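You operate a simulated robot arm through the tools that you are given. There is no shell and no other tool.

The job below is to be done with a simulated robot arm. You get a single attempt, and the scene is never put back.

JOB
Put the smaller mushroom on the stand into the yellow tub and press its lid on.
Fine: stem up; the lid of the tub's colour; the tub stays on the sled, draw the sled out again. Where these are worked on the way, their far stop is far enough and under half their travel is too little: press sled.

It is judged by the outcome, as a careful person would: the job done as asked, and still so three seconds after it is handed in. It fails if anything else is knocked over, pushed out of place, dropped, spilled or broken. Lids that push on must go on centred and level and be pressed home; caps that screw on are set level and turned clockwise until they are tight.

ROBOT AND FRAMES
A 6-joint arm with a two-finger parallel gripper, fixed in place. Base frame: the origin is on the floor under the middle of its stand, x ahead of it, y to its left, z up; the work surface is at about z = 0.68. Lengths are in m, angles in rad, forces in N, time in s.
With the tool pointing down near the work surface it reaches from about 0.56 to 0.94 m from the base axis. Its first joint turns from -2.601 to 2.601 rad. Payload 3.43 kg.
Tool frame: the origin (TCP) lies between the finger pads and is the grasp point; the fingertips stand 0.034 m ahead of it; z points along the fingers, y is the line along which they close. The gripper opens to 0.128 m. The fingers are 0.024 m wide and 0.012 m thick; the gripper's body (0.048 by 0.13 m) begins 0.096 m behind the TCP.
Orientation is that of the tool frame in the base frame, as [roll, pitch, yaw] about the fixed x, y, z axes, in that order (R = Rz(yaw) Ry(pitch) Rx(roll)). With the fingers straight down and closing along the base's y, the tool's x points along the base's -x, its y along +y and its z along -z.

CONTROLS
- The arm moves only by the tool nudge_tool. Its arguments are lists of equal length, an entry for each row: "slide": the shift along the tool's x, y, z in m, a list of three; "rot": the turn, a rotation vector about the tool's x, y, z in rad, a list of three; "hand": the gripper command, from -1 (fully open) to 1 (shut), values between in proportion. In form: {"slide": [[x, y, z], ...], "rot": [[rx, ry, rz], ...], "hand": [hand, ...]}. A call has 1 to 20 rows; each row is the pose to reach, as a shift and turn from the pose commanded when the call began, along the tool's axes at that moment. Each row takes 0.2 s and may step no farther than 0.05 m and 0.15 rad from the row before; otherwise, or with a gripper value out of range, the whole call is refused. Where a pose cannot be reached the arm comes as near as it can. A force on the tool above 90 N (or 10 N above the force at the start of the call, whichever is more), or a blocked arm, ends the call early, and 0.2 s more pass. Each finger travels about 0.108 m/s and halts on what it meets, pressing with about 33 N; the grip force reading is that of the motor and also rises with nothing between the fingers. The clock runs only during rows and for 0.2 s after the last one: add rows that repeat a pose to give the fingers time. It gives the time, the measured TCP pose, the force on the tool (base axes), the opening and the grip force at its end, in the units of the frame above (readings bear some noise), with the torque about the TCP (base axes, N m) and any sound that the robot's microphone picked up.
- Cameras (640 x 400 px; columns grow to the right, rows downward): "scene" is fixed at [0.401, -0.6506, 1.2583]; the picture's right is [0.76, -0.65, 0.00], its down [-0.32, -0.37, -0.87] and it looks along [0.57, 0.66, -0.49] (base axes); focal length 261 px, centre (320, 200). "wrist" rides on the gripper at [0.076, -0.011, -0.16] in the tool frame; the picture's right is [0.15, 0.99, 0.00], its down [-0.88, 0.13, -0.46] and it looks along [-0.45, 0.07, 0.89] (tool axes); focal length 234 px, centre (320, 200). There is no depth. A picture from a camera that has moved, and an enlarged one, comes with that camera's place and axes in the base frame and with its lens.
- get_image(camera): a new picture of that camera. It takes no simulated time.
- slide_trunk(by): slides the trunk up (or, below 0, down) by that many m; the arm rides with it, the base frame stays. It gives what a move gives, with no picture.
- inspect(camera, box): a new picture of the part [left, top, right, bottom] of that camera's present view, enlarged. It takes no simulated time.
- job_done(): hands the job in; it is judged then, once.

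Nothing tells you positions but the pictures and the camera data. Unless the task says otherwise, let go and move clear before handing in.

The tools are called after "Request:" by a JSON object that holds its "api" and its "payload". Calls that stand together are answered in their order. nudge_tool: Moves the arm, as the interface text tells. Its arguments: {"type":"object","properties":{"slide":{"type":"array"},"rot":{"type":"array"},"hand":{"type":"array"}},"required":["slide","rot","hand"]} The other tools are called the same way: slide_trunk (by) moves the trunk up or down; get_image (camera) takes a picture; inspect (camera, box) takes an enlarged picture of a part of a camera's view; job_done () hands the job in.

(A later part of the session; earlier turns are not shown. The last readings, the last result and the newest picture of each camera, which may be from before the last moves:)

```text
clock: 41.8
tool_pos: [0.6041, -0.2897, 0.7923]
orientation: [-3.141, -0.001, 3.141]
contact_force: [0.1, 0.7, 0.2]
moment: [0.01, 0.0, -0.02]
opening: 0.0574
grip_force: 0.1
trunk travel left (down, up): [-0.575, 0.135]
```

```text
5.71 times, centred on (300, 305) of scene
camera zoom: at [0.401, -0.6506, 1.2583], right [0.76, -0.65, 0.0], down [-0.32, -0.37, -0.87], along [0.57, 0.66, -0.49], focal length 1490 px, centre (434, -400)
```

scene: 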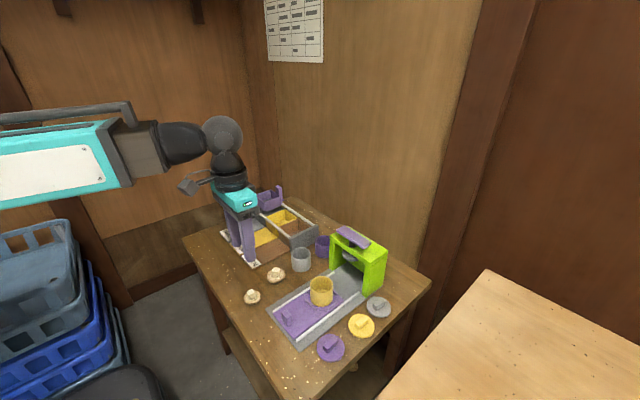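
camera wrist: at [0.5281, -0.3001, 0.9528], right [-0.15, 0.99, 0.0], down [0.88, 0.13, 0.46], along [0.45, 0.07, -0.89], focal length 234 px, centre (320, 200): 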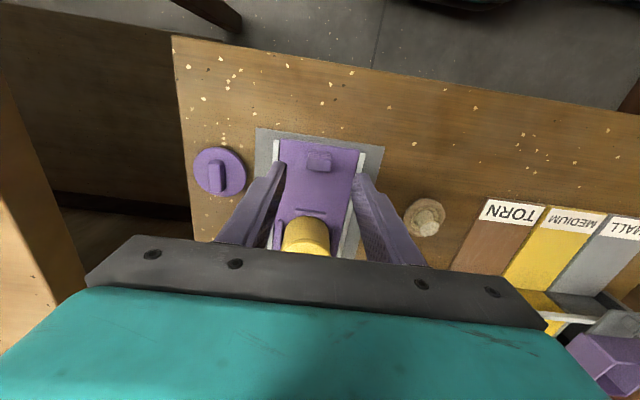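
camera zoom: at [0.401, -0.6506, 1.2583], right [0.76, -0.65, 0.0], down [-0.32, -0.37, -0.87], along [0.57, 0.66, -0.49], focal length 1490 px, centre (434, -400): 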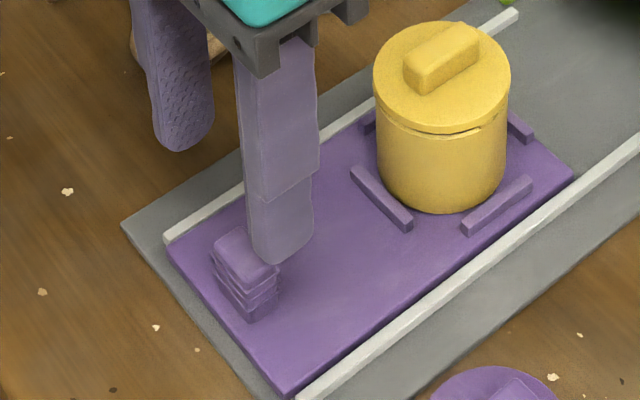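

The handle is at about (0.607, -0.289). I'll come down around it and grip it by its sides.

Request:
{"api": "nudge_tool", "payload": {"slide": [[-0.0025, 0.0005, 0.02], [-0.0025, 0.0005, 0.04], [-0.0025, 0.0005, 0.055], [-0.0025, 0.0005, 0.061], [-0.0025, 0.0005, 0.061]], "rot": [[0, 0, 0], [0, 0, 0], [0, 0, 0], [0, 0, 0], [0, 0, 0]], "hand": [0.1, 0.1, 0.1, 0.1, 0.1]}}

Request:
{"api": "inspect", "payload": {"camera": "wrist", "box": [260, 120, 380, 220]}}

Request:
{"api": "inspect", "payload": {"camera": "scene", "box": [260, 270, 340, 340]}}

```text
clock: 43.0
tool_pos: [0.606, -0.2893, 0.7324]
orientation: [-3.14, 0.001, 3.14]
contact_force: [-0.2, -0.1, -1.5]
moment: [0.05, -0.01, 0.01]
opening: 0.0577
grip_force: 0.1
trunk travel left (down, up): [-0.575, 0.135]
```

```text
4.00 times, centred on (320, 170) of wrist
camera zoom: at [0.5315, -0.3004, 0.8912], right [-0.15, 0.99, 0.0], down [0.88, 0.13, 0.46], along [0.45, 0.07, -0.89], focal length 937 px, centre (320, 320)
```

zoom: 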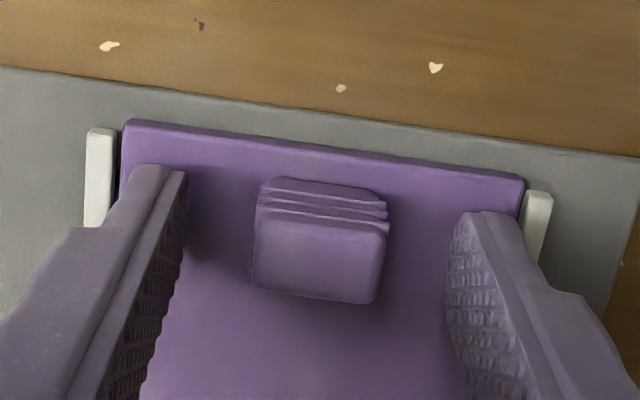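

```text
5.71 times, centred on (300, 305) of scene
camera zoom: at [0.401, -0.6506, 1.2583], right [0.76, -0.65, 0.0], down [-0.32, -0.37, -0.87], along [0.57, 0.66, -0.49], focal length 1490 px, centre (434, -400)
```

zoom: 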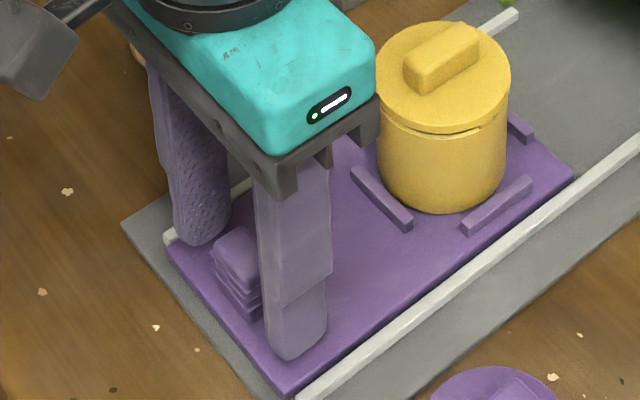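

The handle is between the fingers. Closing on it now.

Request:
{"api": "nudge_tool", "payload": {"slide": [[-0.001, 0, 0.001], [-0.001, 0, 0.001], [-0.001, 0, 0.001], [-0.001, 0, 0.001], [-0.001, 0, 0.001]], "rot": [[0, 0, 0], [0, 0, 0], [0, 0, 0], [0, 0, 0], [0, 0, 0]], "hand": [0.3, 0.6, 1, 1, 1]}}

Request:
{"api": "inspect", "payload": {"camera": "wrist", "box": [260, 120, 380, 220]}}

Request:
{"api": "inspect", "payload": {"camera": "scene", "box": [260, 250, 360, 340]}}

```text
clock: 44.2
tool_pos: [0.6074, -0.2907, 0.7319]
orientation: [3.14, 0.001, 3.141]
contact_force: [-0.3, -2.1, -0.2]
moment: [-0.02, -0.03, -0.02]
opening: 0.0256
grip_force: 45.4
trunk travel left (down, up): [-0.575, 0.135]
```

```text
4.00 times, centred on (320, 170) of wrist
camera zoom: at [0.5322, -0.301, 0.8909], right [-0.15, 0.99, 0.0], down [0.88, 0.13, 0.46], along [0.45, 0.07, -0.89], focal length 937 px, centre (320, 320)
```

zoom: 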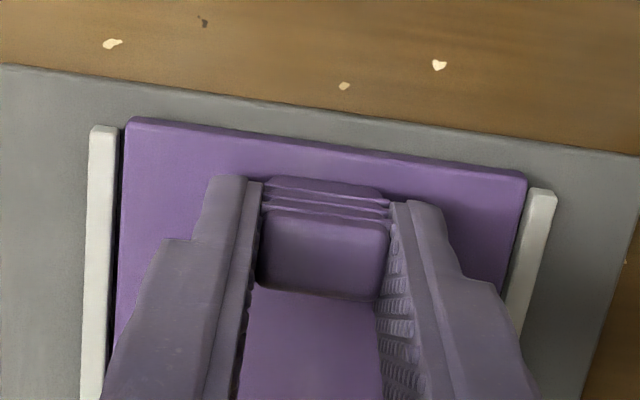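

```text
4.44 times, centred on (310, 295) of scene
camera zoom: at [0.401, -0.6506, 1.2583], right [0.76, -0.65, 0.0], down [-0.32, -0.37, -0.87], along [0.57, 0.66, -0.49], focal length 1159 px, centre (364, -222)
```

zoom: 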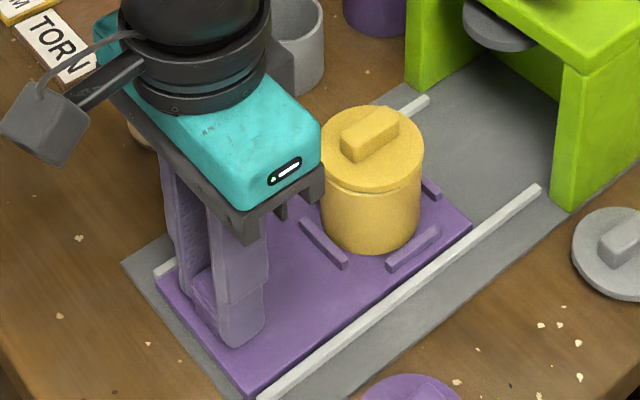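

The handle is gripped. I'll push the sled toward the press slowly, first 5 cm, and watch forces.

Request:
{"api": "nudge_tool", "payload": {"slide": [[-0.004, 0, 0], [-0.01, 0, 0], [-0.017, 0, 0], [-0.025, 0.0002, 0], [-0.033, 0.0003, 0], [-0.041, 0.0004, 0], [-0.047, 0.0005, 0], [-0.05, 0.0005, 0], [-0.05, 0.0005, 0]], "rot": [[0, 0, 0], [0, 0, 0], [0, 0, 0], [0, 0, 0], [0, 0, 0], [0, 0, 0], [0, 0, 0], [0, 0, 0], [0, 0, 0]], "hand": [1, 1, 1, 1, 1, 1, 1, 1, 1]}}

Request:
{"api": "inspect", "payload": {"camera": "scene", "box": [260, 220, 400, 340]}}

Request:
{"api": "get_image", "payload": {"camera": "wrist"}}

```text
clock: 46.2
tool_pos: [0.6577, -0.2904, 0.7316]
orientation: [-3.14, 0.001, -3.141]
contact_force: [-0.2, -7.8, 11.3]
moment: [-0.04, 0.84, 0.07]
opening: 0.0256
grip_force: 45.5
trunk travel left (down, up): [-0.575, 0.135]
```

```text
3.33 times, centred on (330, 280) of scene
camera zoom: at [0.401, -0.6506, 1.2583], right [0.76, -0.65, 0.0], down [-0.32, -0.37, -0.87], along [0.57, 0.66, -0.49], focal length 869 px, centre (287, -67)
```

zoom: 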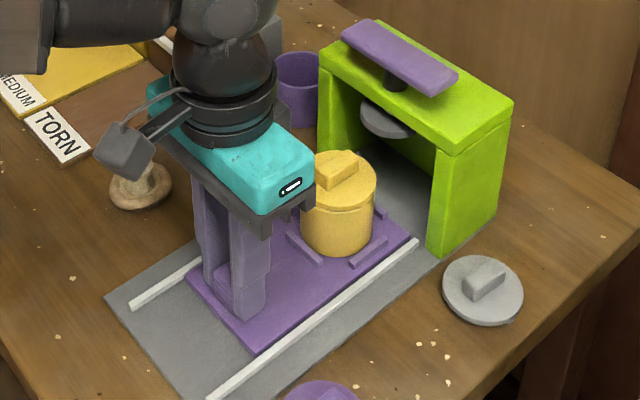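

```text
taken
camera wrist: at [0.5816, -0.3008, 0.8909], right [-0.15, 0.99, 0.0], down [0.88, 0.13, 0.46], along [0.45, 0.07, -0.89], focal length 234 px, centre (320, 200)
```

wrist: 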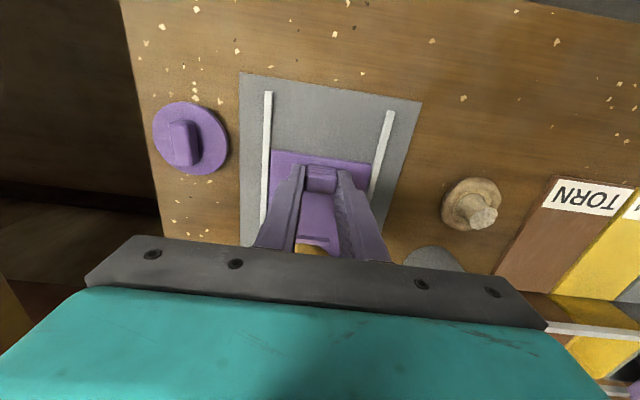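

The sled slides well; there is a small sideways load, so I'll correct a millimetre in y and continue pushing.

Request:
{"api": "nudge_tool", "payload": {"slide": [[-0.004, -0.001, -0.0004], [-0.01, -0.001, -0.0006], [-0.017, -0.001, -0.0006], [-0.025, -0.001, -0.0006], [-0.033, -0.001, -0.0006], [-0.04, -0.001, -0.0006], [-0.045, -0.001, -0.0006], [-0.045, -0.001, -0.0006]], "rot": [[0, 0, 0], [0, 0, 0], [0, 0, 0], [0, 0, 0], [0, 0, 0], [0, 0, 0], [0, 0, 0], [0, 0, 0]], "hand": [1, 1, 1, 1, 1, 1, 1, 1]}}

Request:
{"api": "inspect", "payload": {"camera": "scene", "box": [260, 220, 400, 340]}}

Request:
{"api": "get_image", "payload": {"camera": "wrist"}}

```text
clock: 48.0
tool_pos: [0.7014, -0.2909, 0.7312]
orientation: [3.141, 0.0, -3.141]
contact_force: [0.5, 2.0, 2.6]
moment: [0.06, -0.24, 0.04]
opening: 0.0252
grip_force: 44.8
trunk travel left (down, up): [-0.575, 0.135]
```

```text
3.33 times, centred on (330, 280) of scene
camera zoom: at [0.401, -0.6506, 1.2583], right [0.76, -0.65, 0.0], down [-0.32, -0.37, -0.87], along [0.57, 0.66, -0.49], focal length 869 px, centre (287, -67)
```

zoom: 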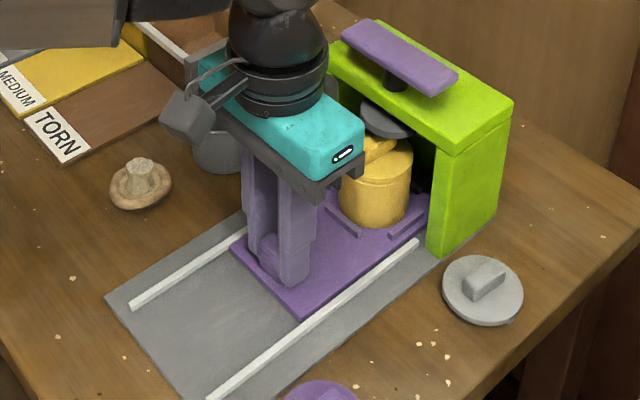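

```text
taken
camera wrist: at [0.6259, -0.3011, 0.8909], right [-0.15, 0.99, 0.0], down [0.88, 0.13, 0.46], along [0.45, 0.07, -0.89], focal length 234 px, centre (320, 200)
```

wrist: 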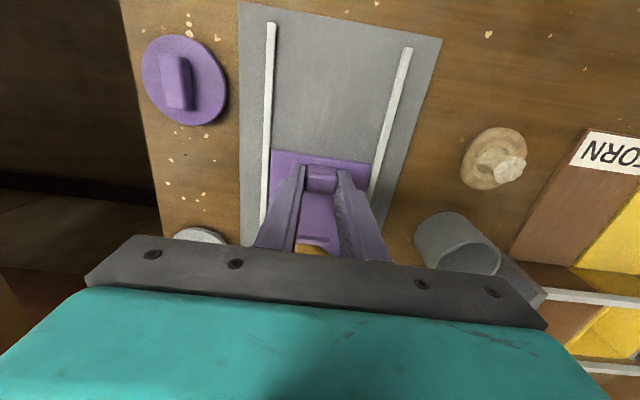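

Nearly under the plunger. Continuing in smaller steps to find the sled's far stop.

Request:
{"api": "nudge_tool", "payload": {"slide": [[-0.003, 0, 0], [-0.006, 0, 0], [-0.009, 0, 0], [-0.012, 0, 0], [-0.012, 0, 0]], "rot": [[0, 0, 0], [0, 0, 0], [0, 0, 0], [0, 0, 0], [0, 0, 0]], "hand": [1, 1, 1, 1, 1]}}

Request:
{"api": "inspect", "payload": {"camera": "scene", "box": [290, 220, 400, 315]}}

```text
clock: 49.2
tool_pos: [0.7135, -0.2908, 0.731]
orientation: [-3.141, 0.001, -3.14]
contact_force: [-1.6, 8.1, 3.1]
moment: [0.27, 0.25, -0.04]
opening: 0.0256
grip_force: 45.1
trunk travel left (down, up): [-0.575, 0.135]
```

```text
4.21 times, centred on (345, 268) of scene
camera zoom: at [0.401, -0.6506, 1.2583], right [0.76, -0.65, 0.0], down [-0.32, -0.37, -0.87], along [0.57, 0.66, -0.49], focal length 1098 px, centre (215, -84)
```

zoom: 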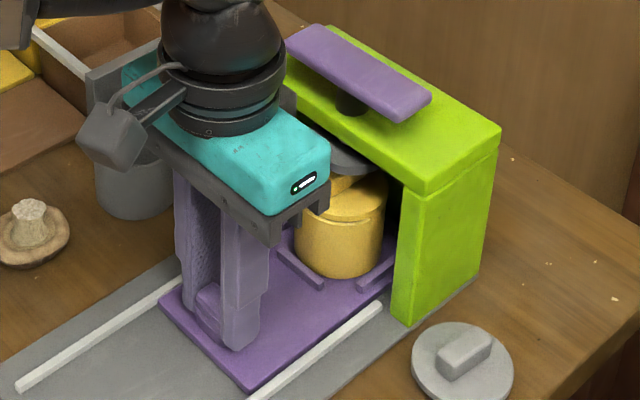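

No stop yet; a small side load appears again, so I'll correct 0.8 mm in +y and continue.

Request:
{"api": "nudge_tool", "payload": {"slide": [[-0.002, 0.0007, 0], [-0.004, 0.0008, 0], [-0.006, 0.0008, 0], [-0.006, 0.0008, 0]], "rot": [[0, 0, 0], [0, 0, 0], [0, 0, 0], [0, 0, 0]], "hand": [1, 1, 1, 1]}}

Request:
{"api": "inspect", "payload": {"camera": "wrist", "box": [220, 80, 420, 250]}}

```text
clock: 50.2
tool_pos: [0.7189, -0.2887, 0.7317]
orientation: [-3.141, -0.001, 3.141]
contact_force: [-14.8, 2.6, -1.0]
moment: [0.04, -0.51, -0.06]
opening: 0.0255
grip_force: 44.9
trunk travel left (down, up): [-0.575, 0.135]
```

```text
2.35 times, centred on (320, 165) of wrist
camera zoom: at [0.6428, -0.3008, 0.8911], right [-0.15, 0.99, 0.0], down [0.88, 0.13, 0.45], along [0.45, 0.07, -0.89], focal length 551 px, centre (320, 282)
```

zoom: 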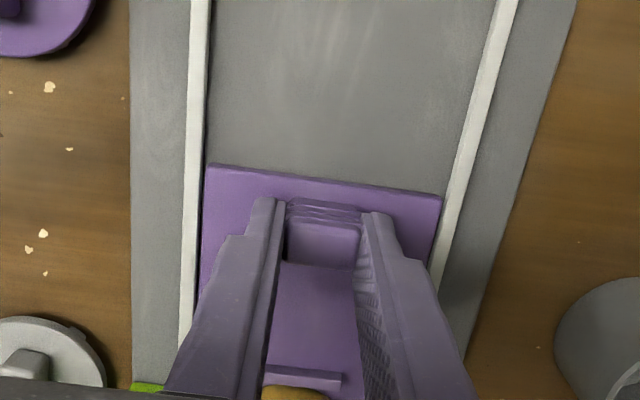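

A 15 N resistance has appeared after about 0.111 m of travel — probably the stop. One small push more to confirm.

Request:
{"api": "nudge_tool", "payload": {"slide": [[-0.001, 0, 0], [-0.002, 0, 0], [-0.002, 0, 0]], "rot": [[0, 0, 0], [0, 0, 0], [0, 0, 0]], "hand": [1, 1, 1]}}

```text
clock: 51.0
tool_pos: [0.7185, -0.2897, 0.7302]
orientation: [-3.141, -0.004, -3.141]
contact_force: [-30.4, -3.3, -6.1]
moment: [-0.26, -0.19, 0.01]
opening: 0.0252
grip_force: 45.0
trunk travel left (down, up): [-0.575, 0.135]
```

It is the far stop (force rises without movement). I'll relax the push, release the handle and rise.

Request:
{"api": "nudge_tool", "payload": {"slide": [[0.002, 0, 0], [0.0035, 0, 0], [0.0035, 0, 0], [0.0035, 0, 0], [0.0035, 0, 0], [0.0035, 0, 0]], "rot": [[0, 0, 0], [0, 0, 0], [0, 0, 0], [0, 0, 0], [0, 0, 0], [0, 0, 0]], "hand": [1, 1, 0.6, 0.3, 0.15, 0.15]}}

Request:
{"api": "inspect", "payload": {"camera": "wrist", "box": [220, 80, 420, 250]}}

```text
clock: 52.4
tool_pos: [0.7184, -0.2907, 0.7299]
orientation: [-3.141, 0.001, 3.14]
contact_force: [-0.2, 0.0, 0.0]
moment: [0.01, -0.02, -0.01]
opening: 0.0544
grip_force: 0.1
trunk travel left (down, up): [-0.575, 0.135]
```

```text
2.35 times, centred on (320, 165) of wrist
camera zoom: at [0.6429, -0.3012, 0.8903], right [-0.15, 0.99, 0.0], down [0.88, 0.13, 0.46], along [0.45, 0.07, -0.89], focal length 551 px, centre (320, 282)
```

zoom: 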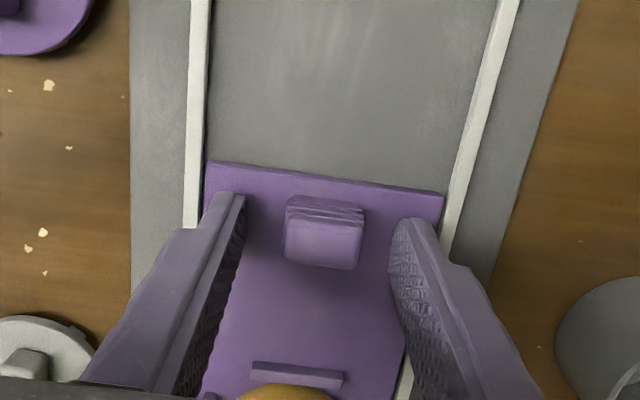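

Released. I'll rise clear of the press, closing the fingers on the way, and check the tub under the plunger.

Request:
{"api": "nudge_tool", "payload": {"slide": [[0, 0, -0.02], [0, 0, -0.06], [0, 0, -0.1], [0, 0, -0.14], [0, 0, -0.18], [0, 0, -0.22], [0, 0, -0.22]], "rot": [[0, 0, 0], [0, 0, 0], [0, 0, 0], [0, 0, 0], [0, 0, 0], [0, 0, 0], [0, 0, 0]], "hand": [0.15, 0.15, 0.15, 0.5, 1, 1, 1]}}

Request:
{"api": "get_image", "payload": {"camera": "wrist"}}

Request:
{"api": "inspect", "payload": {"camera": "scene", "box": [300, 215, 400, 305]}}

```text
clock: 54.0
tool_pos: [0.7165, -0.2922, 0.9532]
orientation: [-3.141, 0.0, -3.141]
contact_force: [0.8, 0.8, -0.6]
moment: [-0.02, -0.01, 0.0]
opening: 0.0
grip_force: 32.6
trunk travel left (down, up): [-0.575, 0.135]
```

```text
taken
camera wrist: at [0.6415, -0.3033, 1.1118], right [-0.15, 0.99, 0.0], down [0.88, 0.13, 0.46], along [0.45, 0.07, -0.89], focal length 234 px, centre (320, 200)
```

wrist: 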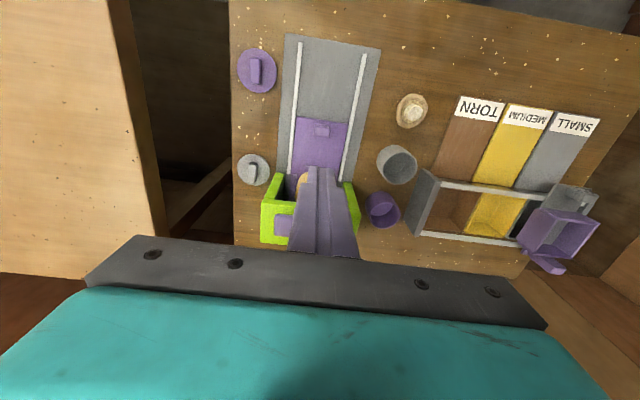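

```text
4.44 times, centred on (350, 260) of scene
camera zoom: at [0.401, -0.6506, 1.2583], right [0.76, -0.65, 0.0], down [-0.32, -0.37, -0.87], along [0.57, 0.66, -0.49], focal length 1159 px, centre (187, -67)
```

zoom: 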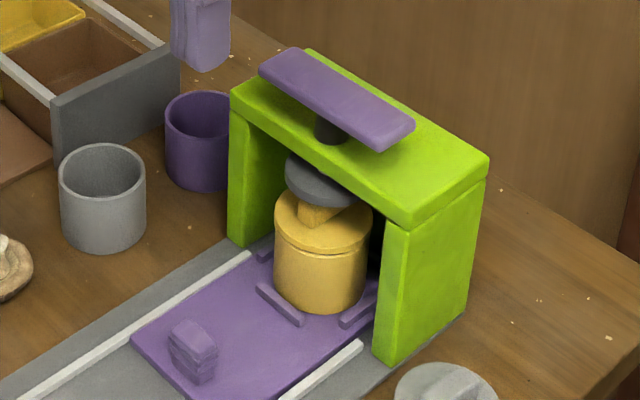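

The tub sits under the plunger. I'll move above the press bar at about (0.825, -0.289) with the fingers closed and check alignment.

Request:
{"api": "nudge_tool", "payload": {"slide": [[-0.025, 0.001, 0], [-0.055, 0.002, 0], [-0.085, 0.003, 0], [-0.108, 0.003, 0], [-0.108, 0.003, 0]], "rot": [[0, 0, 0], [0, 0, 0], [0, 0, 0], [0, 0, 0], [0, 0, 0]], "hand": [1, 1, 1, 1, 1]}}

Request:
{"api": "get_image", "payload": {"camera": "wrist"}}

Request:
{"api": "inspect", "payload": {"camera": "wrist", "box": [240, 90, 400, 220]}}

Request:
{"api": "inspect", "payload": {"camera": "scene", "box": [300, 200, 400, 290]}}

```text
clock: 55.2
tool_pos: [0.8261, -0.2877, 0.9522]
orientation: [-3.141, 0.0, 3.142]
contact_force: [-0.1, 0.1, -0.6]
moment: [-0.03, 0.01, 0.04]
opening: 0.0002
grip_force: 32.7
trunk travel left (down, up): [-0.575, 0.135]
```

```text
taken
camera wrist: at [0.7509, -0.2983, 1.1109], right [-0.15, 0.99, 0.0], down [0.88, 0.13, 0.46], along [0.45, 0.07, -0.89], focal length 234 px, centre (320, 200)
```

wrist: 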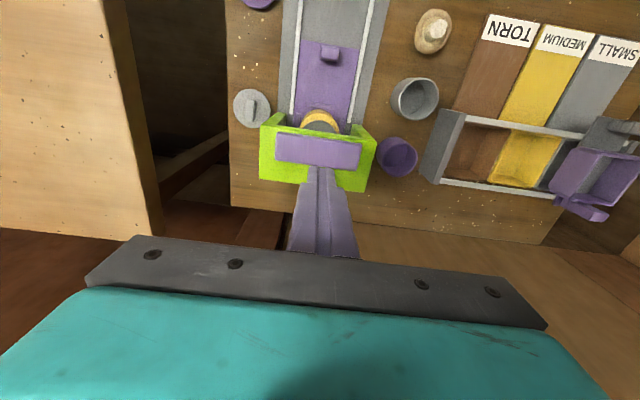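

```text
3.08 times, centred on (320, 155) of wrist
camera zoom: at [0.7509, -0.2983, 1.1109], right [-0.15, 0.99, 0.0], down [0.88, 0.13, 0.46], along [0.45, 0.07, -0.89], focal length 720 px, centre (320, 338)
```

zoom: 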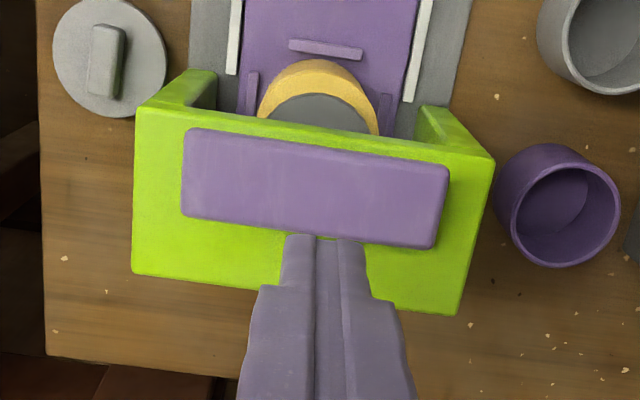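

```text
4.44 times, centred on (350, 245) of scene
camera zoom: at [0.401, -0.6506, 1.2583], right [0.76, -0.65, 0.0], down [-0.32, -0.37, -0.87], along [0.57, 0.66, -0.49], focal length 1159 px, centre (187, 0)
```

zoom: 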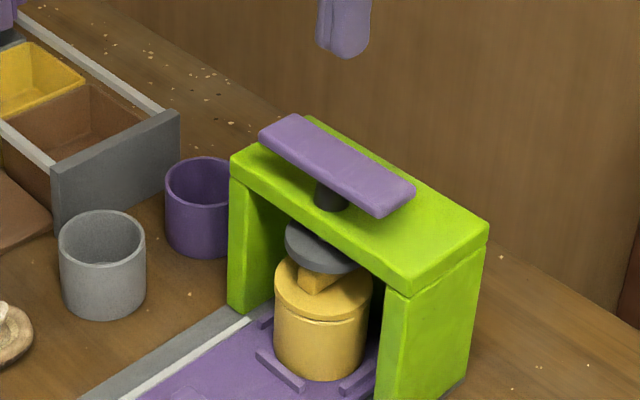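

The bar's centre is at (0.823, -0.289) and the plunger is centred on the lid. I'll shift 3 mm and lower to just above the bar.

Request:
{"api": "nudge_tool", "payload": {"slide": [[0.003, -0.0012, 0.02], [0.003, -0.0012, 0.04], [0.003, -0.0012, 0.055], [0.003, -0.0012, 0.062], [0.003, -0.0012, 0.062]], "rot": [[0, 0, 0], [0, 0, 0], [0, 0, 0], [0, 0, 0], [0, 0, 0]], "hand": [1, 1, 1, 1, 1]}}

Request:
{"api": "inspect", "payload": {"camera": "wrist", "box": [240, 90, 400, 220]}}

Request:
{"api": "inspect", "payload": {"camera": "scene", "box": [300, 200, 400, 290]}}

```text
clock: 56.4
tool_pos: [0.8243, -0.2881, 0.8893]
orientation: [-3.141, -0.001, -3.139]
contact_force: [0.0, -0.1, -0.2]
moment: [0.02, -0.01, 0.01]
opening: 0.0
grip_force: 32.4
trunk travel left (down, up): [-0.575, 0.135]
```

```text
3.08 times, centred on (320, 155) of wrist
camera zoom: at [0.7487, -0.2998, 1.0485], right [-0.15, 0.99, 0.0], down [0.88, 0.13, 0.46], along [0.45, 0.07, -0.89], focal length 720 px, centre (320, 338)
```

zoom: 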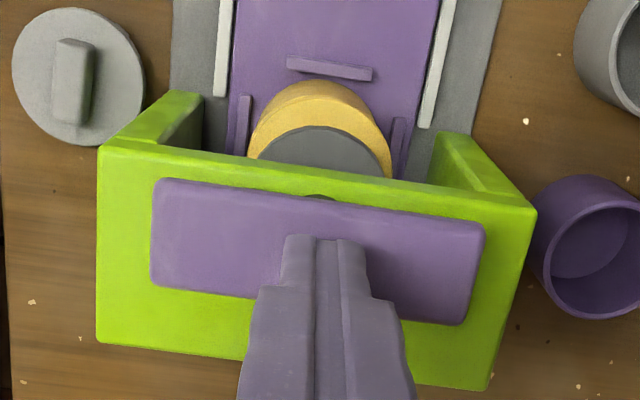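

```text
4.44 times, centred on (350, 245) of scene
camera zoom: at [0.401, -0.6506, 1.2583], right [0.76, -0.65, 0.0], down [-0.32, -0.37, -0.87], along [0.57, 0.66, -0.49], focal length 1159 px, centre (187, 0)
```

zoom: 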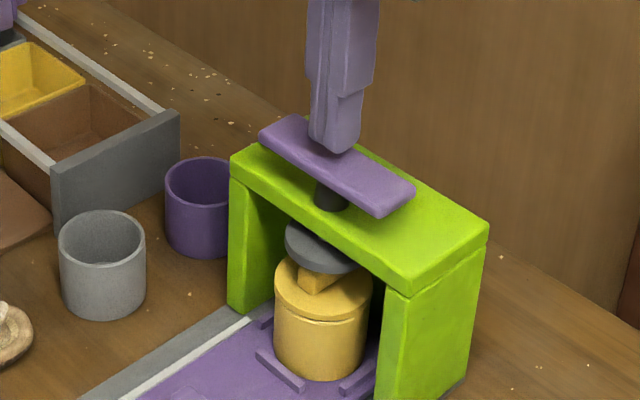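

Aligned over the bar. I'll lower slowly to find contact with the bar.

Request:
{"api": "nudge_tool", "payload": {"slide": [[0.0005, -0.001, 0.003], [0.0005, -0.001, 0.006], [0.0005, -0.001, 0.008], [0.0005, -0.001, 0.01], [0.0005, -0.001, 0.012], [0.0005, -0.001, 0.012]], "rot": [[0, 0, 0], [0, 0, 0], [0, 0, 0], [0, 0, 0], [0, 0, 0], [0, 0, 0]], "hand": [1, 1, 1, 1, 1, 1]}}

Request:
{"api": "inspect", "payload": {"camera": "scene", "box": [300, 210, 400, 300]}}

```text
clock: 57.8
tool_pos: [0.8229, -0.2889, 0.8771]
orientation: [-3.141, -0.002, -3.14]
contact_force: [0.4, -0.7, 0.6]
moment: [0.0, -0.01, -0.02]
opening: 0.0
grip_force: 33.3
trunk travel left (down, up): [-0.575, 0.135]
```

```text
4.44 times, centred on (350, 255) of scene
camera zoom: at [0.401, -0.6506, 1.2583], right [0.76, -0.65, 0.0], down [-0.32, -0.37, -0.87], along [0.57, 0.66, -0.49], focal length 1159 px, centre (187, -44)
```

zoom: 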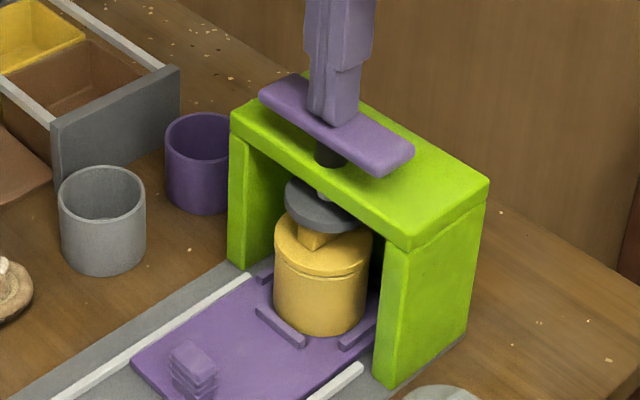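

No contact yet. Continuing down slowly.

Request:
{"api": "nudge_tool", "payload": {"slide": [[0, 0, 0.002], [0, 0, 0.004], [0, 0, 0.005], [0, 0, 0.006], [0, 0, 0.006]], "rot": [[0, 0, 0], [0, 0, 0], [0, 0, 0], [0, 0, 0], [0, 0, 0]], "hand": [1, 1, 1, 1, 1]}}

Request:
{"api": "inspect", "payload": {"camera": "scene", "box": [300, 210, 400, 300]}}

```text
clock: 59.0
tool_pos: [0.8235, -0.2892, 0.8722]
orientation: [3.14, -0.001, 3.14]
contact_force: [-0.1, -0.7, 1.7]
moment: [0.0, 0.02, 0.04]
opening: 0.0003
grip_force: 33.1
trunk travel left (down, up): [-0.575, 0.135]
```

```text
4.44 times, centred on (350, 255) of scene
camera zoom: at [0.401, -0.6506, 1.2583], right [0.76, -0.65, 0.0], down [-0.32, -0.37, -0.87], along [0.57, 0.66, -0.49], focal length 1159 px, centre (187, -44)
```

zoom: 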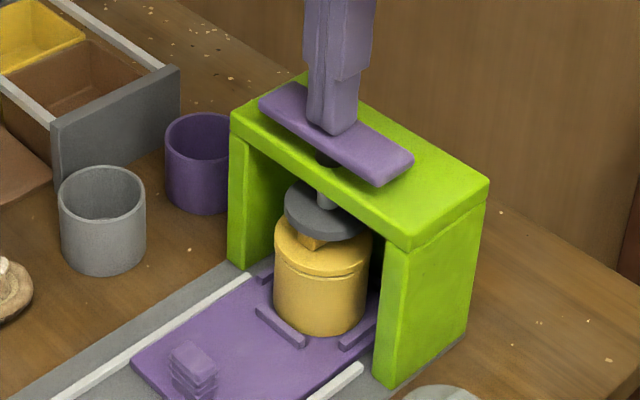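

The bar is moving down under the fingers with little resistance; the plunger nears the knob. Continuing.

Request:
{"api": "nudge_tool", "payload": {"slide": [[0, 0, 0.001], [0, 0, 0.002], [0, 0, 0.003], [0, 0, 0.004], [0, 0, 0.004]], "rot": [[0, 0, 0], [0, 0, 0], [0, 0, 0], [0, 0, 0], [0, 0, 0]], "hand": [1, 1, 1, 1, 1]}}

Request:
{"api": "inspect", "payload": {"camera": "scene", "box": [310, 230, 380, 300]}}

```text
clock: 60.2
tool_pos: [0.8228, -0.2889, 0.8676]
orientation: [3.141, 0.0, 3.14]
contact_force: [1.4, 0.0, 2.3]
moment: [-0.02, 0.01, 0.02]
opening: 0.0
grip_force: 33.0
trunk travel left (down, up): [-0.575, 0.135]
```

```text
5.71 times, centred on (345, 265) of scene
camera zoom: at [0.401, -0.6506, 1.2583], right [0.76, -0.65, 0.0], down [-0.32, -0.37, -0.87], along [0.57, 0.66, -0.49], focal length 1490 px, centre (177, -171)
```

zoom: 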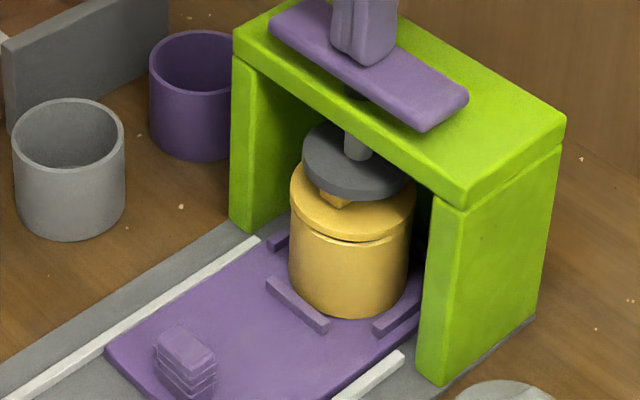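

Close to the knob. Continuing with 1 mm steps to press the lid.

Request:
{"api": "nudge_tool", "payload": {"slide": [[0, 0, 0.001], [0, 0, 0.002], [0, 0, 0.003], [0, 0, 0.003]], "rot": [[0, 0, 0], [0, 0, 0], [0, 0, 0], [0, 0, 0]], "hand": [1, 1, 1, 1]}}

Request:
{"api": "inspect", "payload": {"camera": "scene", "box": [310, 230, 380, 300]}}

```text
clock: 61.2
tool_pos: [0.8221, -0.2875, 0.8652]
orientation: [-3.141, 0.001, 3.142]
contact_force: [1.4, -0.2, 5.8]
moment: [-0.02, -0.06, -0.02]
opening: 0.0
grip_force: 33.0
trunk travel left (down, up): [-0.575, 0.135]
```

```text
5.71 times, centred on (345, 265) of scene
camera zoom: at [0.401, -0.6506, 1.2583], right [0.76, -0.65, 0.0], down [-0.32, -0.37, -0.87], along [0.57, 0.66, -0.49], focal length 1490 px, centre (177, -171)
```

zoom: 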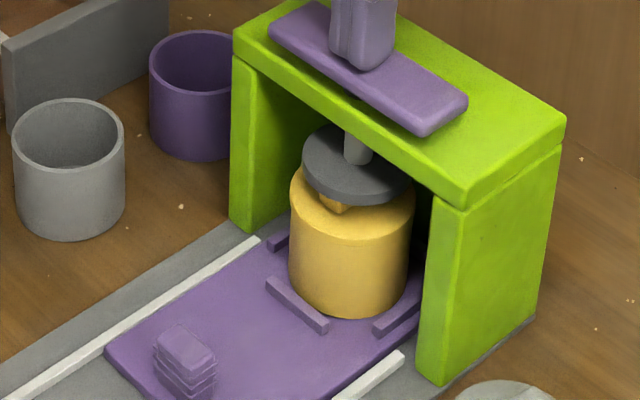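

Force is only 6 N but the gap line between lid and tub seems gone. I'll zoom in.

Request:
{"api": "inspect", "payload": {"camera": "scene", "box": [335, 250, 371, 290]}}

Request:
{"api": "get_image", "payload": {"camera": "wrist"}}

Request:
{"api": "inspect", "payload": {"camera": "wrist", "box": [260, 90, 380, 190]}}

```text
10.00 times, centred on (353, 270) of scene
camera zoom: at [0.401, -0.6506, 1.2583], right [0.76, -0.65, 0.0], down [-0.32, -0.37, -0.87], along [0.57, 0.66, -0.49], focal length 2607 px, centre (-10, -500)
```

zoom: 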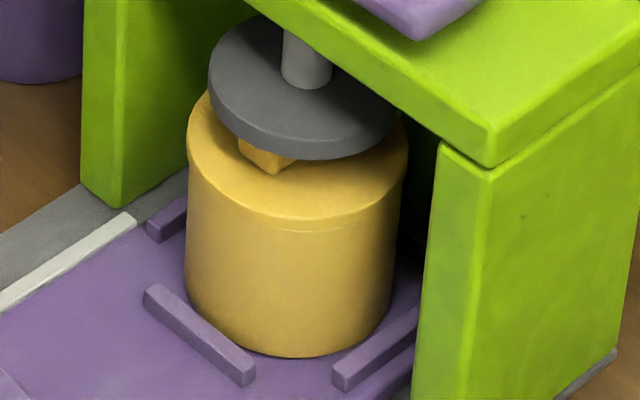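

```text
taken
camera wrist: at [0.7471, -0.3, 1.0239], right [-0.15, 0.99, 0.0], down [0.88, 0.13, 0.46], along [0.45, 0.07, -0.89], focal length 234 px, centre (320, 200)
```

wrist: 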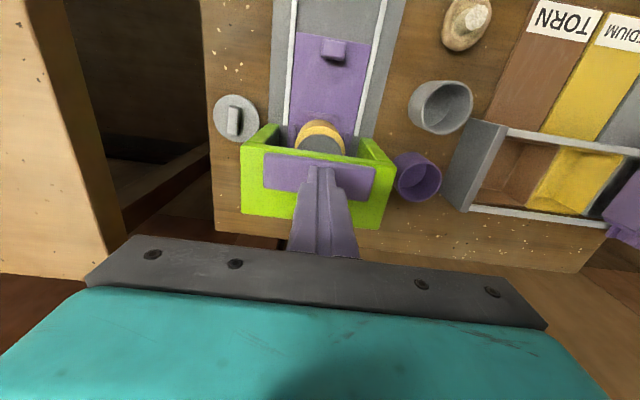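

```text
4.00 times, centred on (320, 140) of wrist
camera zoom: at [0.7471, -0.3, 1.0239], right [-0.15, 0.99, 0.0], down [0.88, 0.13, 0.46], along [0.45, 0.07, -0.89], focal length 937 px, centre (320, 440)
```

zoom: 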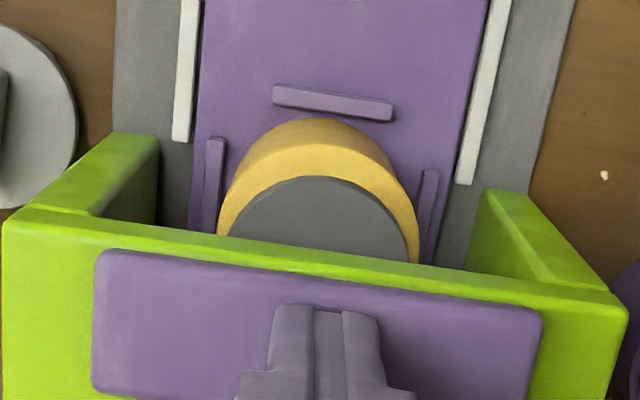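

The lid looks to have gone down onto the rim. I'll press further to make sure it is home, watching the force.

Request:
{"api": "nudge_tool", "payload": {"slide": [[0, 0, 0.001], [0, 0, 0.002], [0, 0, 0.003], [0, 0, 0.003]], "rot": [[0, 0, 0], [0, 0, 0], [0, 0, 0], [0, 0, 0]], "hand": [1, 1, 1, 1]}}

Request:
{"api": "inspect", "payload": {"camera": "scene", "box": [335, 250, 371, 290]}}

```text
clock: 62.2
tool_pos: [0.8224, -0.289, 0.8635]
orientation: [-3.139, 0.003, 3.141]
contact_force: [6.2, -2.8, 23.8]
moment: [-0.08, 0.0, 0.06]
opening: 0.0
grip_force: 32.6
trunk travel left (down, up): [-0.575, 0.135]
```

```text
10.00 times, centred on (353, 270) of scene
camera zoom: at [0.401, -0.6506, 1.2583], right [0.76, -0.65, 0.0], down [-0.32, -0.37, -0.87], along [0.57, 0.66, -0.49], focal length 2607 px, centre (-10, -500)
```

zoom: 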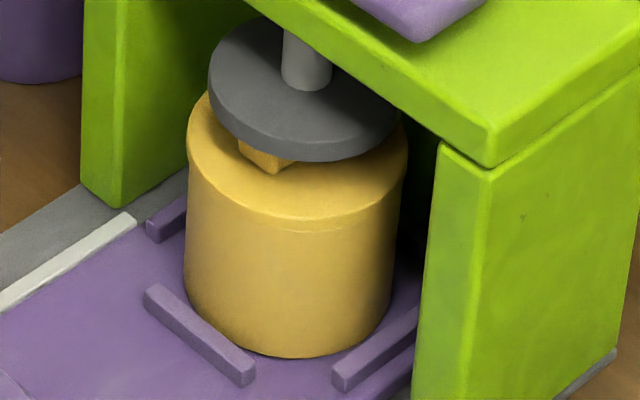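

Force is rising with hardly any travel, which fits a seated lid. I'll press a bit harder to be sure it's home.

Request:
{"api": "nudge_tool", "payload": {"slide": [[0, 0, 0.001], [0, 0, 0.002], [0, 0, 0.003], [0, 0, 0.004], [0, 0, 0.004]], "rot": [[0, 0, 0], [0, 0, 0], [0, 0, 0], [0, 0, 0], [0, 0, 0]], "hand": [1, 1, 1, 1, 1]}}

Request:
{"api": "inspect", "payload": {"camera": "scene", "box": [335, 250, 371, 290]}}

```text
clock: 63.4
tool_pos: [0.8219, -0.2871, 0.863]
orientation: [-3.138, 0.008, -3.141]
contact_force: [11.3, -6.9, 48.5]
moment: [-0.16, 0.01, 0.06]
opening: 0.0003
grip_force: 32.7
trunk travel left (down, up): [-0.575, 0.135]
```

```text
10.00 times, centred on (353, 270) of scene
camera zoom: at [0.401, -0.6506, 1.2583], right [0.76, -0.65, 0.0], down [-0.32, -0.37, -0.87], along [0.57, 0.66, -0.49], focal length 2607 px, centre (-10, -500)
```

zoom: 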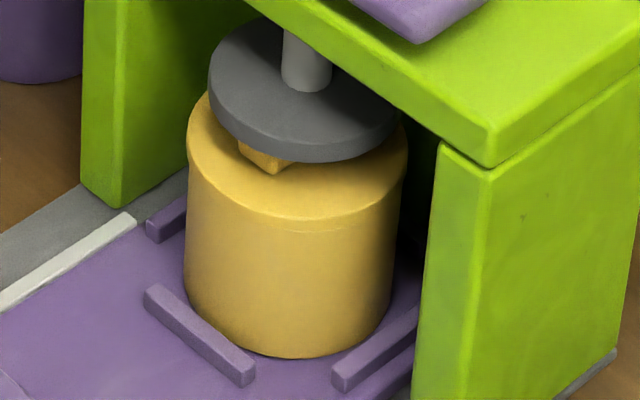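

The force reached 48 N with no more travel. I'll relieve the sideways load slightly and give one firm final press, then look at the seam.

Request:
{"api": "nudge_tool", "payload": {"slide": [[-0.0006, -0.0004, 0.0], [-0.0012, -0.0007, 0.001], [-0.0012, -0.0007, 0.002], [-0.0012, -0.0007, 0.002], [-0.0012, -0.0007, 0.002]], "rot": [[0, 0, 0], [0, 0, 0], [0, 0, 0], [0, 0, 0], [0, 0, 0]], "hand": [1, 1, 1, 1, 1]}}

Request:
{"api": "inspect", "payload": {"camera": "scene", "box": [335, 250, 371, 290]}}

Request:
{"api": "inspect", "payload": {"camera": "wrist", "box": [260, 90, 380, 190]}}

```text
clock: 64.6
tool_pos: [0.822, -0.2899, 0.8642]
orientation: [-3.139, 0.011, -3.139]
contact_force: [4.2, -1.5, 54.7]
moment: [-0.01, 0.28, -0.17]
opening: 0.0
grip_force: 32.9
trunk travel left (down, up): [-0.575, 0.135]
```

```text
10.00 times, centred on (353, 270) of scene
camera zoom: at [0.401, -0.6506, 1.2583], right [0.76, -0.65, 0.0], down [-0.32, -0.37, -0.87], along [0.57, 0.66, -0.49], focal length 2607 px, centre (-10, -500)
```

zoom: 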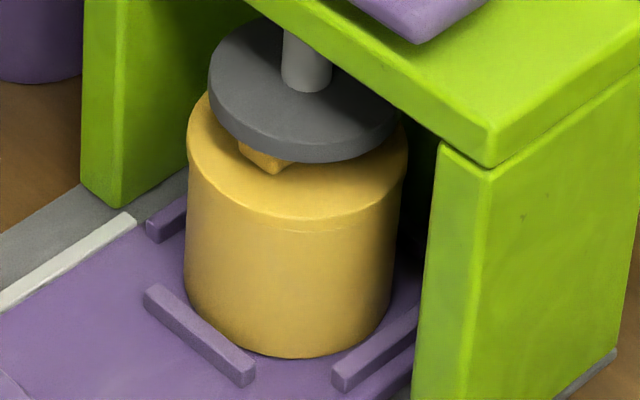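

```text
4.00 times, centred on (320, 140) of wrist
camera zoom: at [0.7455, -0.2995, 1.0221], right [-0.15, 0.99, 0.0], down [0.88, 0.13, 0.46], along [0.46, 0.06, -0.89], focal length 937 px, centre (320, 440)
```

zoom: 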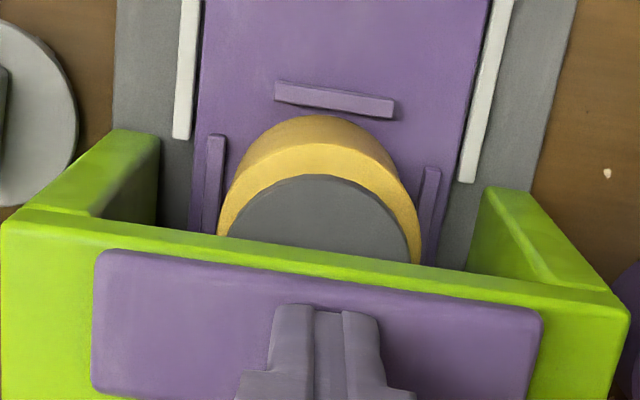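

The seam is closed and the lid is flush. I'll raise slowly and see whether the press springs back.

Request:
{"api": "nudge_tool", "payload": {"slide": [[0.0006, 0.0004, -0.004], [0.0008, 0.0006, -0.008], [0.0008, 0.0006, -0.015], [0.0008, 0.0006, -0.03], [0.0008, 0.0006, -0.05], [0.0008, 0.0006, -0.08], [0.0008, 0.0006, -0.08]], "rot": [[0, 0, 0], [0, 0, 0], [0, 0, 0], [0, 0, 0], [0, 0, 0], [0, 0, 0], [0, 0, 0]], "hand": [1, 1, 1, 1, 1, 1, 1]}}

Request:
{"api": "inspect", "payload": {"camera": "scene", "box": [310, 215, 390, 295]}}

Request:
{"api": "inspect", "payload": {"camera": "scene", "box": [335, 250, 371, 290]}}

```text
clock: 66.2
tool_pos: [0.8228, -0.2882, 0.9358]
orientation: [-3.141, 0.001, 3.141]
contact_force: [-0.5, -0.4, 0.1]
moment: [-0.01, 0.02, 0.02]
opening: 0.0
grip_force: 32.6
trunk travel left (down, up): [-0.575, 0.135]
```

```text
5.00 times, centred on (350, 255) of scene
camera zoom: at [0.401, -0.6506, 1.2583], right [0.76, -0.65, 0.0], down [-0.32, -0.37, -0.87], along [0.57, 0.66, -0.49], focal length 1304 px, centre (170, -75)
```

zoom: 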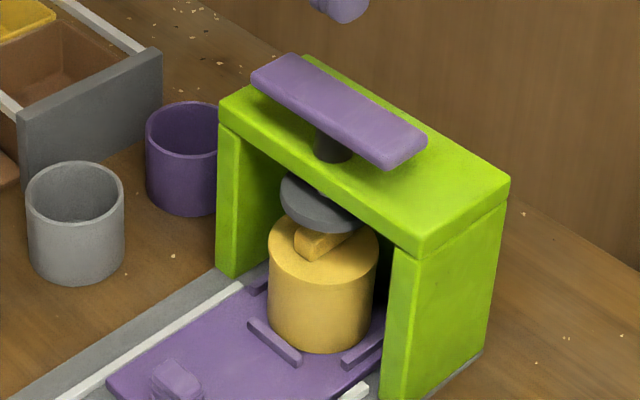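

```text
10.00 times, centred on (353, 270) of scene
camera zoom: at [0.401, -0.6506, 1.2583], right [0.76, -0.65, 0.0], down [-0.32, -0.37, -0.87], along [0.57, 0.66, -0.49], focal length 2607 px, centre (-10, -500)
```

zoom: 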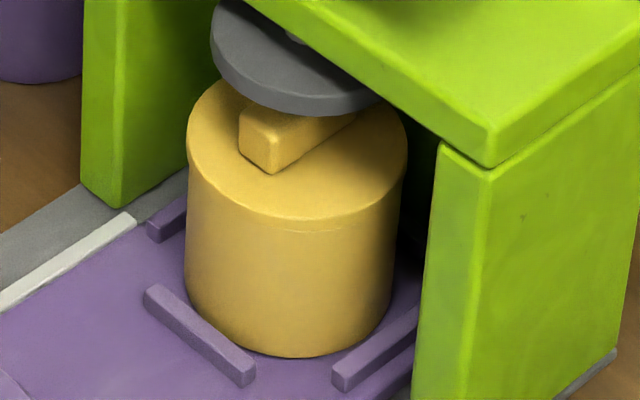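

The press sprang back, and the lid stays flush, level and centred. Now I'll return to the sled handle to draw the sled out.

Request:
{"api": "nudge_tool", "payload": {"slide": [[0.025, 0, 0], [0.055, 0, 0], [0.085, -0.0005, 0], [0.105, -0.0007, 0], [0.105, -0.0007, 0.03], [0.105, -0.0007, 0.07], [0.105, -0.0007, 0.11], [0.105, -0.0007, 0.14], [0.105, -0.0007, 0.14]], "rot": [[0, 0, 0], [0, 0, 0], [0, 0, 0], [0, 0, 0], [0, 0, 0], [0, 0, 0], [0, 0, 0], [0, 0, 0], [0, 0, 0]], "hand": [1, 0.7, 0.4, 0.15, 0.1, 0.1, 0.1, 0.1, 0.1]}}

Request:
{"api": "inspect", "payload": {"camera": "wrist", "box": [240, 80, 400, 220]}}

Request:
{"api": "inspect", "payload": {"camera": "scene", "box": [280, 215, 400, 315]}}

```text
clock: 68.2
tool_pos: [0.7184, -0.2896, 0.796]
orientation: [-3.141, 0.0, -3.141]
contact_force: [-0.1, 0.7, -0.1]
moment: [0.03, -0.01, -0.01]
opening: 0.0574
grip_force: 0.1
trunk travel left (down, up): [-0.575, 0.135]
```

```text
2.86 times, centred on (320, 150) of wrist
camera zoom: at [0.6428, -0.3008, 0.9543], right [-0.15, 0.99, 0.0], down [0.88, 0.13, 0.46], along [0.45, 0.07, -0.89], focal length 669 px, centre (320, 343)
```

zoom: 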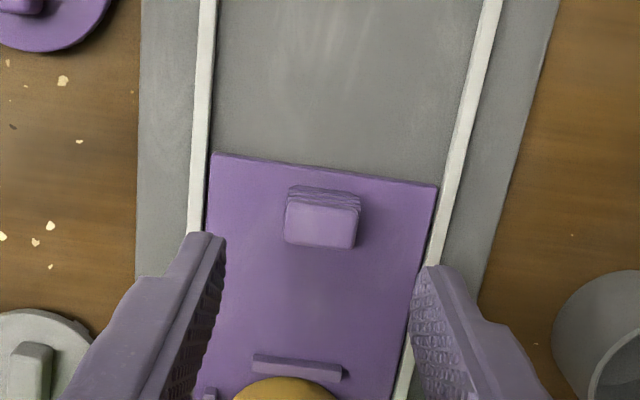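

```text
4.00 times, centred on (340, 265) of scene
camera zoom: at [0.401, -0.6506, 1.2583], right [0.76, -0.65, 0.0], down [-0.32, -0.37, -0.87], along [0.57, 0.66, -0.49], focal length 1043 px, centre (240, -60)
```

zoom: 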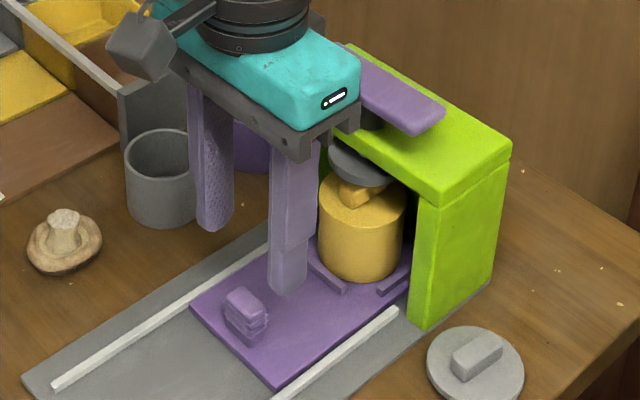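

The handle is in view between the fingers. I'll descend around it and close.

Request:
{"api": "nudge_tool", "payload": {"slide": [[0.001, 0, 0.02], [0.0015, 0, 0.04], [0.0015, 0, 0.058], [0.0015, 0, 0.064], [0.0015, 0, 0.064]], "rot": [[0, 0, 0], [0, 0, 0], [0, 0, 0], [0, 0, 0], [0, 0, 0]], "hand": [0.1, 0.1, 0.1, 0.1, 0.1]}}

Request:
{"api": "inspect", "payload": {"camera": "wrist", "box": [240, 80, 400, 220]}}

```text
clock: 69.4
tool_pos: [0.7168, -0.2896, 0.7314]
orientation: [3.141, 0.0, -3.141]
contact_force: [0.0, 0.2, 0.2]
moment: [-0.03, 0.02, 0.02]
opening: 0.0576
grip_force: 0.2
trunk travel left (down, up): [-0.575, 0.135]
```

```text
2.86 times, centred on (320, 150) of wrist
camera zoom: at [0.6408, -0.3003, 0.8907], right [-0.15, 0.99, 0.0], down [0.88, 0.13, 0.46], along [0.45, 0.07, -0.89], focal length 669 px, centre (320, 343)
```

zoom: 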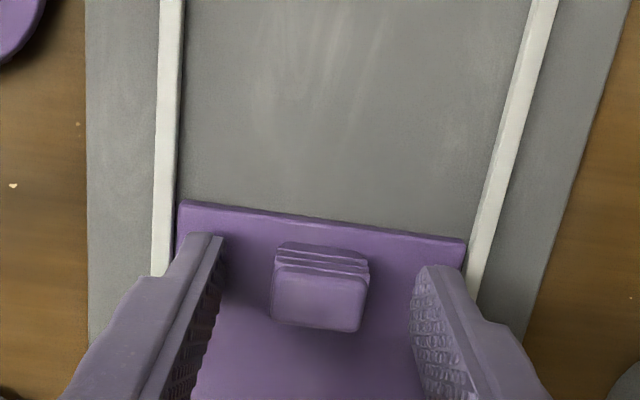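

Positioned around the handle. Closing, then pulling the sled back the first few centimetres slowly.

Request:
{"api": "nudge_tool", "payload": {"slide": [[0, 0, 0], [0, 0, 0], [0, 0, 0], [0, 0, 0], [0, 0, 0]], "rot": [[0, 0, 0], [0, 0, 0], [0, 0, 0], [0, 0, 0], [0, 0, 0]], "hand": [0.4, 0.7, 1, 1, 1]}}

Request:
{"api": "nudge_tool", "payload": {"slide": [[0.003, 0, 0], [0.008, 0, 0], [0.014, -0.0002, 0], [0.02, -0.0004, 0], [0.025, -0.0005, 0], [0.03, -0.0006, 0], [0.03, -0.0006, 0]], "rot": [[0, 0, 0], [0, 0, 0], [0, 0, 0], [0, 0, 0], [0, 0, 0], [0, 0, 0], [0, 0, 0]], "hand": [1, 1, 1, 1, 1, 1, 1]}}

Request:
{"api": "inspect", "payload": {"camera": "scene", "box": [260, 220, 400, 340]}}

```text
clock: 70.6
tool_pos: [0.7157, -0.2897, 0.7317]
orientation: [-3.141, 0.001, -3.141]
contact_force: [0.1, -6.8, -0.4]
moment: [-0.18, -0.02, 0.0]
opening: 0.0256
grip_force: 45.2
trunk travel left (down, up): [-0.575, 0.135]
```

```text
clock: 72.2
tool_pos: [0.6868, -0.2897, 0.7313]
orientation: [3.141, 0.001, -3.139]
contact_force: [0.9, 2.7, 3.1]
moment: [-0.02, -0.53, 0.02]
opening: 0.0257
grip_force: 45.4
trunk travel left (down, up): [-0.575, 0.135]
```

```text
3.33 times, centred on (330, 280) of scene
camera zoom: at [0.401, -0.6506, 1.2583], right [0.76, -0.65, 0.0], down [-0.32, -0.37, -0.87], along [0.57, 0.66, -0.49], focal length 869 px, centre (287, -67)
```

zoom: 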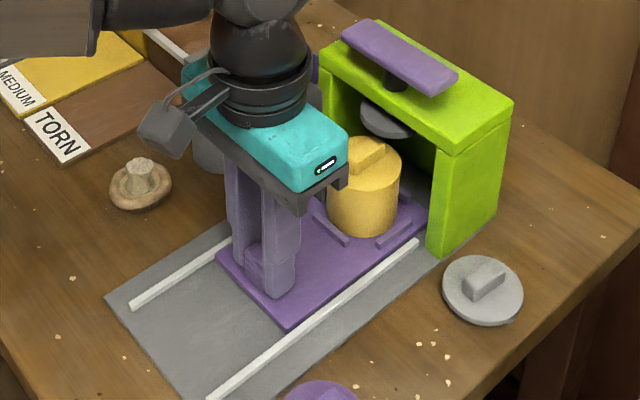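

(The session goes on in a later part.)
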